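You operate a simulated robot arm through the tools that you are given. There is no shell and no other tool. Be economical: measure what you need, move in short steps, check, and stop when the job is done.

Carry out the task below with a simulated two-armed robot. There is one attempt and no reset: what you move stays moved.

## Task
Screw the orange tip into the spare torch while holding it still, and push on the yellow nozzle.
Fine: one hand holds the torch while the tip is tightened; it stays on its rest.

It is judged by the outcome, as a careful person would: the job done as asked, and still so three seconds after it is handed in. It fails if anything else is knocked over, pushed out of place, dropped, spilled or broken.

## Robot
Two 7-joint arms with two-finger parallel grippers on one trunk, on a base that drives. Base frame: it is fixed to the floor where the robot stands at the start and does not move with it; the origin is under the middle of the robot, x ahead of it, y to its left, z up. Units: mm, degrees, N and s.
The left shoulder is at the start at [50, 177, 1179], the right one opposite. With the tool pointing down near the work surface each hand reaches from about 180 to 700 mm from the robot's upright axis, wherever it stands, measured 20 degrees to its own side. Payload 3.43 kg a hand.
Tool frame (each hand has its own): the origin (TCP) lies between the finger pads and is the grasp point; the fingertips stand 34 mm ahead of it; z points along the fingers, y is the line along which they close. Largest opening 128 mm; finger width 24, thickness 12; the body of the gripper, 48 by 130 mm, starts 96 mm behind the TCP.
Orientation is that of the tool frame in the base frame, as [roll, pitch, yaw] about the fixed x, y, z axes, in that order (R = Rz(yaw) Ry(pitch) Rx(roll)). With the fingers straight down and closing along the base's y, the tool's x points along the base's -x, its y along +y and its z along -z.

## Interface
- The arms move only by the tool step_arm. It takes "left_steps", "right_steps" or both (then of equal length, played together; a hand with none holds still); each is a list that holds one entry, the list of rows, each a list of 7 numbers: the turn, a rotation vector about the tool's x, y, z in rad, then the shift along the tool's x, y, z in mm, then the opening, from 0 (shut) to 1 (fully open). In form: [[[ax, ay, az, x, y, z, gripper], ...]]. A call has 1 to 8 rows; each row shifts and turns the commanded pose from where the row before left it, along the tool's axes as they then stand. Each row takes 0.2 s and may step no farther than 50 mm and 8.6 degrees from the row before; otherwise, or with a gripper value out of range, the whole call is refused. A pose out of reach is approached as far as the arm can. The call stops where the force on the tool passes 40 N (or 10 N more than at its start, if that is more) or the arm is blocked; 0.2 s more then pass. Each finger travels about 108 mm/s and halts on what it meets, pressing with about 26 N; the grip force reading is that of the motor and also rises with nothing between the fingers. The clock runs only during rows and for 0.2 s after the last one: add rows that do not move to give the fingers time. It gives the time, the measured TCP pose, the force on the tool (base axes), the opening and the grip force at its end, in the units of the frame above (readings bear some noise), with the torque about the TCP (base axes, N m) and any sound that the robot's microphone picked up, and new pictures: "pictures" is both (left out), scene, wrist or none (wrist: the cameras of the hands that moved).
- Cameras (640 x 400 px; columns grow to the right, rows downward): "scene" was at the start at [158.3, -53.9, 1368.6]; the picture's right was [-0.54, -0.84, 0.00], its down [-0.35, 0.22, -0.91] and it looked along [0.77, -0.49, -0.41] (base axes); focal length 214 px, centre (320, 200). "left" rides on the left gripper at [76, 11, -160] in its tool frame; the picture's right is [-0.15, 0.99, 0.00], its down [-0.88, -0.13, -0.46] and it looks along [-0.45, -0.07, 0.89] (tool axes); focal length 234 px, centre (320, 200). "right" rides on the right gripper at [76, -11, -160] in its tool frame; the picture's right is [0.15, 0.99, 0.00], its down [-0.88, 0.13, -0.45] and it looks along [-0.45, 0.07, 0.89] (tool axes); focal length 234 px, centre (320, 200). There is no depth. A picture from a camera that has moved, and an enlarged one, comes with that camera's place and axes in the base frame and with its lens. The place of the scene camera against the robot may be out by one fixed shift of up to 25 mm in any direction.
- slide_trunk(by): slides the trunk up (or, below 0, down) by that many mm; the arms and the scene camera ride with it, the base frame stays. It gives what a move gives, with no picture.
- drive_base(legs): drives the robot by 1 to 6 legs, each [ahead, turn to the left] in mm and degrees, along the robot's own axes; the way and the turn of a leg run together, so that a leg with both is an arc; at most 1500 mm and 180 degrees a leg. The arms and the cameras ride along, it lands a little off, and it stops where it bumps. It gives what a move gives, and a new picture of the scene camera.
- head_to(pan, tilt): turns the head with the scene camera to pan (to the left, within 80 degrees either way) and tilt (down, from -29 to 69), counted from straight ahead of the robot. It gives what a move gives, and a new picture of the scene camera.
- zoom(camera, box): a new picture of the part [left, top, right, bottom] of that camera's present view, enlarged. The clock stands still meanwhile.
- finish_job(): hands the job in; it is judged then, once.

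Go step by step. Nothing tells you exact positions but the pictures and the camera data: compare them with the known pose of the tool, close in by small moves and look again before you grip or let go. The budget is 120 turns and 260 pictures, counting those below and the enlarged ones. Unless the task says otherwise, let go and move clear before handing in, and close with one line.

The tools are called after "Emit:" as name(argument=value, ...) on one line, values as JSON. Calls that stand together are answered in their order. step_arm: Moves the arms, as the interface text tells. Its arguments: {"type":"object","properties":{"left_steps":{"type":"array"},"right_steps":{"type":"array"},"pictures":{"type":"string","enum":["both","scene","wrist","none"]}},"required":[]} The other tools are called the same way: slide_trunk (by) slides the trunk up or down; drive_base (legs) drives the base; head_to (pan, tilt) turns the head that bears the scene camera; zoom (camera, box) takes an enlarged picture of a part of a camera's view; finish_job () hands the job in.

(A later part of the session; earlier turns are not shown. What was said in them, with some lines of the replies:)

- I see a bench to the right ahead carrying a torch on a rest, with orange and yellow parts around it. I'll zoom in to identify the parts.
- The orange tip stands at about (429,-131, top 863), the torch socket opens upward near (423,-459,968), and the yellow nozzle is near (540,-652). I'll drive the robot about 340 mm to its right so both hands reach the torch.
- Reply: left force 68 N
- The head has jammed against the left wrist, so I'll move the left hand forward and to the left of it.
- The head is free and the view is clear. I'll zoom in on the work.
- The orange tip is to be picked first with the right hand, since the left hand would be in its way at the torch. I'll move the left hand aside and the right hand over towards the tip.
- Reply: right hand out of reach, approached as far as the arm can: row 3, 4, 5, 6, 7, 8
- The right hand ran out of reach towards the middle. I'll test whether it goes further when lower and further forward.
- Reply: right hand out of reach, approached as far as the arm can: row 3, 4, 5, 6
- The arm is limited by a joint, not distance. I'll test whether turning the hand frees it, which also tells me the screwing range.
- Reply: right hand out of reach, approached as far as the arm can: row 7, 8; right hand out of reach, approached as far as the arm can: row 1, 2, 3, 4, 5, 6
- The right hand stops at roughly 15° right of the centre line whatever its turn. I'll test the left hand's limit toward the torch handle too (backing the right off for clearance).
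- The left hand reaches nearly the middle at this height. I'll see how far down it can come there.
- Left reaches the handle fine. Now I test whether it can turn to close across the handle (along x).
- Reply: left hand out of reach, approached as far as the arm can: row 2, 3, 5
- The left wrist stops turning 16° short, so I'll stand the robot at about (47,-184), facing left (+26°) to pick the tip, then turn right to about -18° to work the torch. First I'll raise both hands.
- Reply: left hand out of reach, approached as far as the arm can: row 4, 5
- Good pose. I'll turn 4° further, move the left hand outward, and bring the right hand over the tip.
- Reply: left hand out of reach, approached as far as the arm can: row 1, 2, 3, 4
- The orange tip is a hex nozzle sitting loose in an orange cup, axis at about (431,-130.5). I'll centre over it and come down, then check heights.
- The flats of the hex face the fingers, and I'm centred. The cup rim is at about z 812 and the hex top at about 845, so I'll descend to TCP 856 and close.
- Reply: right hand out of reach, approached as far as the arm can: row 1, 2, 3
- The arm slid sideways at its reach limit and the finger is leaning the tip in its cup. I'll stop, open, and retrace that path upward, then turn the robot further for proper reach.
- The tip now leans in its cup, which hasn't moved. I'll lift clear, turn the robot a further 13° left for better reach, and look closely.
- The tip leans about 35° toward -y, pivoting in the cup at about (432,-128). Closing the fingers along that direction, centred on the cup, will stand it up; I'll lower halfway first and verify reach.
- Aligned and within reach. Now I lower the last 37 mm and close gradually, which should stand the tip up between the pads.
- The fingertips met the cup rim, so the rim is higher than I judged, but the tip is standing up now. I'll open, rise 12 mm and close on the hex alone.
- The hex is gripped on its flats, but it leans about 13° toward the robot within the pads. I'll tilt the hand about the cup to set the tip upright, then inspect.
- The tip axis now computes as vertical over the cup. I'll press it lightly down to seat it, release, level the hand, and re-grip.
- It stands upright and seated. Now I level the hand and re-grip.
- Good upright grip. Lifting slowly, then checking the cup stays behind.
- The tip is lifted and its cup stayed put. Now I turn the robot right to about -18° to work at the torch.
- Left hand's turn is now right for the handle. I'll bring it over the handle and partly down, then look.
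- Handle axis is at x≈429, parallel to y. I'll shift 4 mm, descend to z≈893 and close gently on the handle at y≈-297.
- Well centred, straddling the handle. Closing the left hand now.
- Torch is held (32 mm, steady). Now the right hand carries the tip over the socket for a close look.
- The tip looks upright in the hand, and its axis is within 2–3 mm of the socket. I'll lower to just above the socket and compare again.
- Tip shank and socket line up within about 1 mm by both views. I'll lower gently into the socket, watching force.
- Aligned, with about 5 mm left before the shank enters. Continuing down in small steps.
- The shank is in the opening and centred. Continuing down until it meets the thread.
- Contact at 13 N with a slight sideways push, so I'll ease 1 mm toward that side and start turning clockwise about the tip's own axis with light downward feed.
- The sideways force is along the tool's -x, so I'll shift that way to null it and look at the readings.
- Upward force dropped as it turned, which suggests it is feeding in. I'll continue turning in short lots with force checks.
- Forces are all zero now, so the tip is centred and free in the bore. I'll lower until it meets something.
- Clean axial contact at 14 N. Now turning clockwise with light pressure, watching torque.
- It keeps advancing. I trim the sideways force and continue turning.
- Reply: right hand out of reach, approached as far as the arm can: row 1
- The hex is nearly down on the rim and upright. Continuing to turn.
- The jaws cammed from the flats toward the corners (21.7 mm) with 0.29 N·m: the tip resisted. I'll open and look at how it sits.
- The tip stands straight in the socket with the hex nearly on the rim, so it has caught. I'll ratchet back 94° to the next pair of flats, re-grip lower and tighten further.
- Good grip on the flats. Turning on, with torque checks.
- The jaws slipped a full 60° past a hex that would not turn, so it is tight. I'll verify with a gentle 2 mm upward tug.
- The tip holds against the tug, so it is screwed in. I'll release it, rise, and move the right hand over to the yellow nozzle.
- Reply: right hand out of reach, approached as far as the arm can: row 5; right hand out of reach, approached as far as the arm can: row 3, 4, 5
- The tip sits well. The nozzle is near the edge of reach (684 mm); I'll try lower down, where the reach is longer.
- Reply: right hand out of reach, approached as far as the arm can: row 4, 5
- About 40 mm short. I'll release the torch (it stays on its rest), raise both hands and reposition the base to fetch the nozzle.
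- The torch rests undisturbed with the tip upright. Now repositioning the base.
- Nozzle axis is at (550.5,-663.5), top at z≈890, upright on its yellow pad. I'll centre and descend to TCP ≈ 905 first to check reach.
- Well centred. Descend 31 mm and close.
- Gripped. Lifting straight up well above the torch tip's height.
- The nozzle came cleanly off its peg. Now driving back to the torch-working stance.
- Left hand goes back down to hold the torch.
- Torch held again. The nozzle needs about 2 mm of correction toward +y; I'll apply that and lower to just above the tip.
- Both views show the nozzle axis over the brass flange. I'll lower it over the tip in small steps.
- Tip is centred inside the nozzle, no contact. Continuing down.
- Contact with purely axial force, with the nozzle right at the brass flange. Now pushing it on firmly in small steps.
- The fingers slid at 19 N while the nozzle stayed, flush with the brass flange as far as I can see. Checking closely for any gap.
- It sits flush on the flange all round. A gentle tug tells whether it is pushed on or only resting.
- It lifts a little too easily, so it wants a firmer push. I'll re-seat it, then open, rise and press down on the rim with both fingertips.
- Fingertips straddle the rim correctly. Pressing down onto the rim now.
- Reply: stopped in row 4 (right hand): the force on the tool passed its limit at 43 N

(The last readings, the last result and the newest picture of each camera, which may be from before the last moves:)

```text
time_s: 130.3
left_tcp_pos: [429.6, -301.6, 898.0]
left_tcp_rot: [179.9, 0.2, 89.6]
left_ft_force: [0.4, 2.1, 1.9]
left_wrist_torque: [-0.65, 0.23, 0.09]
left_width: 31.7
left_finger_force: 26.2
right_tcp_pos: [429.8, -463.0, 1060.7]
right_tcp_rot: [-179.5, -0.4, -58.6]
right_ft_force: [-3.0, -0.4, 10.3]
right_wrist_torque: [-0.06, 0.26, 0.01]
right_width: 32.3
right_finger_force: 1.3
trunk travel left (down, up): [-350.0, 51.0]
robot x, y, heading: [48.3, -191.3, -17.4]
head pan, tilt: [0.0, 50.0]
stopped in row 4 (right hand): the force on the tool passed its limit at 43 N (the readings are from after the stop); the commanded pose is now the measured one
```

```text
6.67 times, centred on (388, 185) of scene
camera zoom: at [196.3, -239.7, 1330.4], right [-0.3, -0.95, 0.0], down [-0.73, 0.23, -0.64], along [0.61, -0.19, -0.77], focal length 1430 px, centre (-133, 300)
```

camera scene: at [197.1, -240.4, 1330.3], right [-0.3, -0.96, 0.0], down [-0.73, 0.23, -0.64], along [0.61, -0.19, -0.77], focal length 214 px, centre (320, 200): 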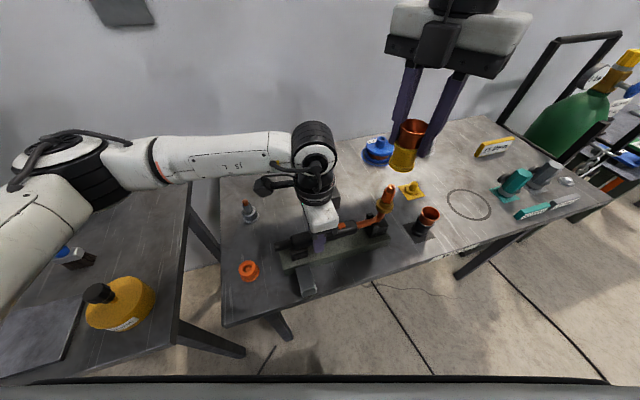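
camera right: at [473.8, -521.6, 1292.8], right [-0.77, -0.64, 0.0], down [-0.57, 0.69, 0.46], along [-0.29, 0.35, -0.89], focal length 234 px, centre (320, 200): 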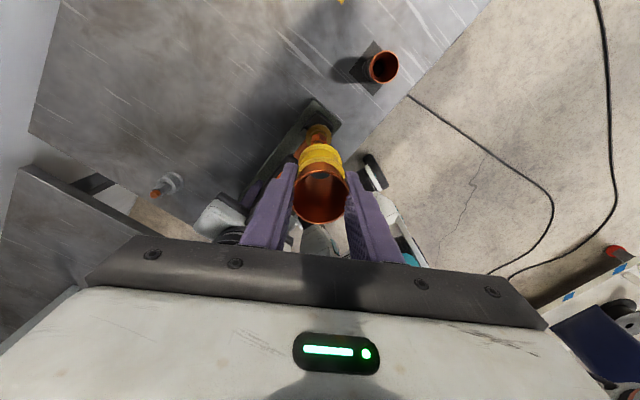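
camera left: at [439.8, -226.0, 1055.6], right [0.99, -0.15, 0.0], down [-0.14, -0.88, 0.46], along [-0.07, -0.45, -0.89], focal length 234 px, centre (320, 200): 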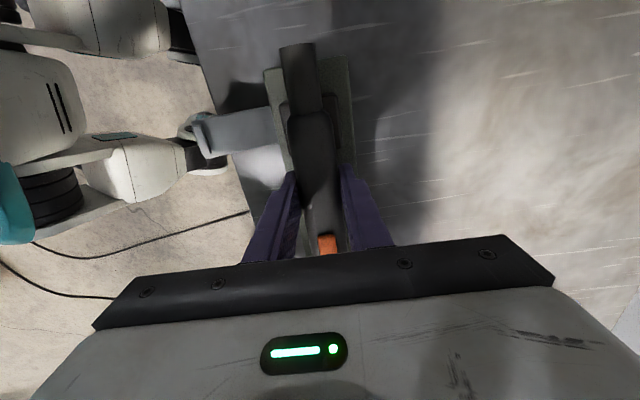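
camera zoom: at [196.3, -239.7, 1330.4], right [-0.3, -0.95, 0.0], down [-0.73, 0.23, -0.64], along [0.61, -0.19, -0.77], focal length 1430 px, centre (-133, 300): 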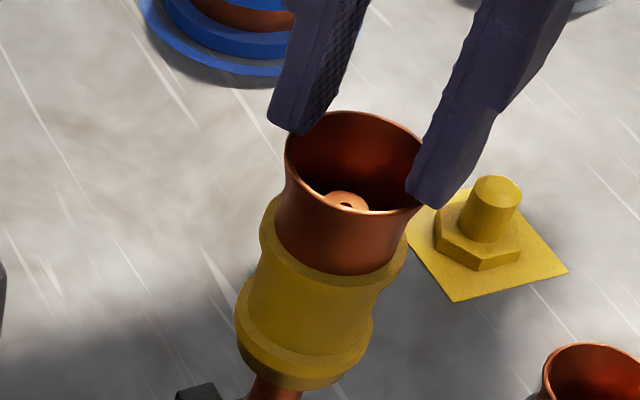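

The rim took 43 N and the nozzle sits hard on the flange. I'll lift off and inspect.

Emit:
step_arm(right_steps=[[[0, 0, 0, 0, 0, -10, 0.24], [0, 0, 0, 0, 0, -45, 0.3], [0, 0, 0, 0, 0, -45, 0.4], [0, 0, 0, 40, 0, 0, 0.4], [0, 0, 0, 40, 0, 0, 0.4]]], pictures="none")

Emit:
zoom(camera="scene", box=[350, 170, 414, 210])

Emit:
zoom(camera="right", box=[220, 90, 420, 215])

```text
time_s: 131.5
left_tcp_pos: [430.8, -302.0, 895.7]
left_tcp_rot: [179.9, 0.2, 89.7]
left_ft_force: [-1.8, -1.0, 8.7]
left_wrist_torque: [0.72, 0.24, -0.08]
left_width: 31.8
left_finger_force: 26.0
right_tcp_pos: [472.6, -538.3, 1148.5]
right_tcp_rot: [-179.6, -0.1, -58.6]
right_ft_force: [-0.1, 0.1, 0.7]
right_wrist_torque: [0.01, 0.0, 0.0]
right_width: 51.1
right_finger_force: 0.0
right hand out of reach, approached as far as the arm can: row 3
trunk travel left (down, up): [-350.0, 51.0]
robot x, y, heading: [45.7, -193.6, -17.3]
head pan, tilt: [0.0, 50.0]
```

```text
10.00 times, centred on (382, 190) of scene
camera zoom: at [196.5, -240.5, 1330.4], right [-0.3, -0.95, 0.0], down [-0.73, 0.23, -0.64], along [0.61, -0.19, -0.77], focal length 2145 px, centre (-300, 300)
```

zoom: 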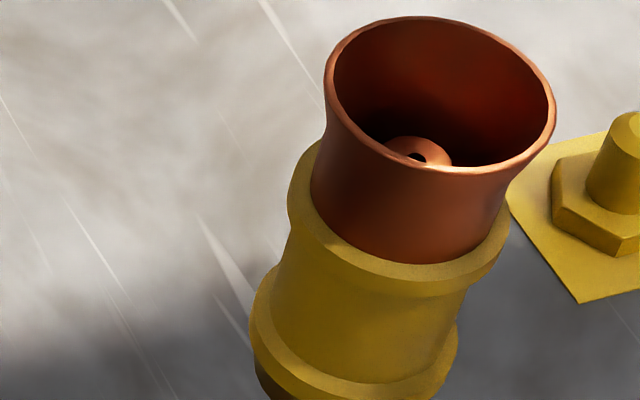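

```text
3.20 times, centred on (320, 152) of right
camera zoom: at [519.2, -597.5, 1308.6], right [-0.77, -0.64, -0.01], down [-0.57, 0.68, 0.45], along [-0.28, 0.35, -0.89], focal length 749 px, centre (320, 352)
```

zoom: 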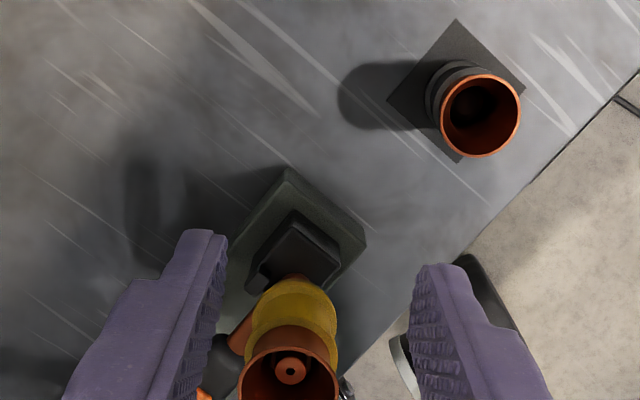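

Nozzle is seated square with the tip inside it. Releasing the torch with the left hand and rising clear.

Emit:
step_arm(left_steps=[[[0, 0, 0, 0, 0, 0, 0.3], [0, 0, 0, 0, 0, 0, 0.4], [0, 0, 0, 0, 0, 0, 0.5], [0, 0, 0, 0, 0, -40, 0.5], [0, 0, 0, 0, 0, -45, 0.5], [0, 0, 0, 0, 0, -45, 0.5], [0, 0, 0, 0, 0, -45, 0.5], [0, 0, 0, 0, 0, 0, 0.5]]], pictures="scene")

Emit:
zoom(camera="scene", box=[260, 150, 452, 270])

Emit:
zoom(camera="scene", box=[350, 175, 414, 215])

```text
time_s: 133.3
left_tcp_pos: [428.4, -301.4, 1069.0]
left_tcp_rot: [179.9, 0.1, 89.5]
left_ft_force: [0.0, 0.4, 0.3]
left_wrist_torque: [-0.04, -0.02, 0.0]
left_width: 64.0
left_finger_force: 0.1
right_tcp_pos: [473.4, -537.2, 1148.8]
right_tcp_rot: [-179.5, -0.2, -58.6]
right_ft_force: [-0.2, 0.9, 0.6]
right_wrist_torque: [0.03, -0.01, -0.01]
right_width: 51.0
right_finger_force: 0.0
trunk travel left (down, up): [-350.0, 51.0]
robot x, y, heading: [50.5, -195.1, -17.2]
head pan, tilt: [0.0, 50.0]
camera scene: at [197.2, -240.5, 1330.2], right [-0.3, -0.95, 0.0], down [-0.73, 0.23, -0.64], along [0.61, -0.19, -0.77], focal length 214 px, centre (320, 200)
```

scene: 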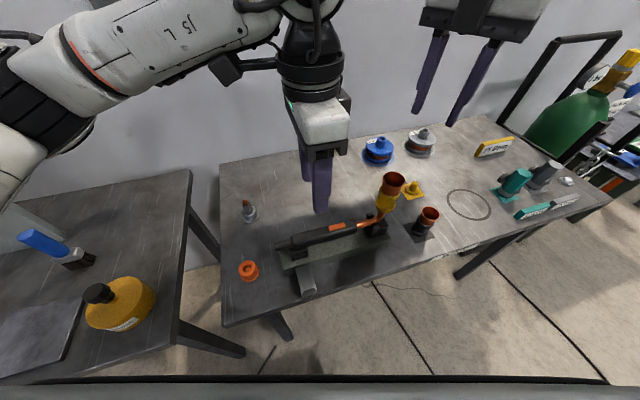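

```text
3.33 times, centred on (356, 210) of scene
camera zoom: at [197.2, -240.5, 1330.2], right [-0.3, -0.95, 0.0], down [-0.73, 0.23, -0.64], along [0.61, -0.19, -0.77], focal length 715 px, centre (200, 167)
```

zoom: 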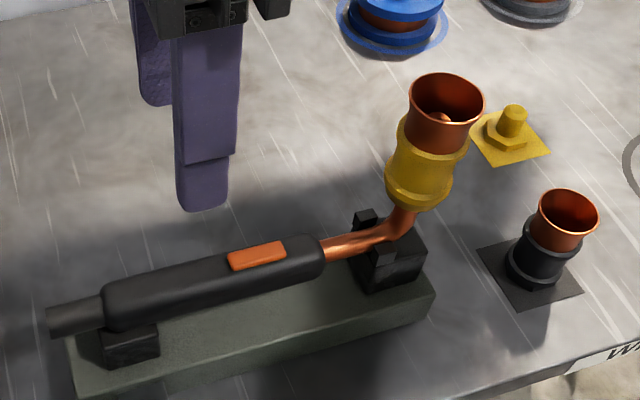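

```text
10.00 times, centred on (382, 195) of scene
camera zoom: at [197.2, -240.5, 1330.2], right [-0.3, -0.95, 0.0], down [-0.73, 0.23, -0.64], along [0.61, -0.19, -0.77], focal length 2145 px, centre (-300, 250)
```

zoom: 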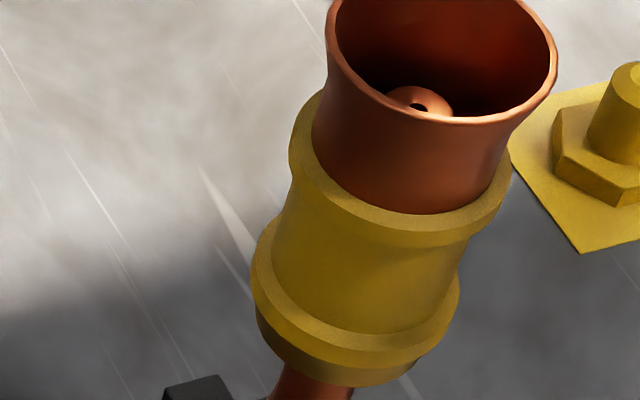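

The tip is screwed in, the nozzle sits flush on the flange, the torch is on its rest, and both hands are clear. I'm handing the job in.

Emit:
finish_job()

```text
The job is handed in.
```

The orange tip is screwed into the spare torch, tightened with the left hand holding it, and the yellow nozzle is pushed down flush on the flange. The torch is on its rest and both hands are clear. On my first try at picking the tip up, a finger leaned it over in its cup; I stood it upright before lifting it out. The nozzle came up about 2 mm in a light tug, so I pressed it down again to about 43 N but did not tug it a second time.
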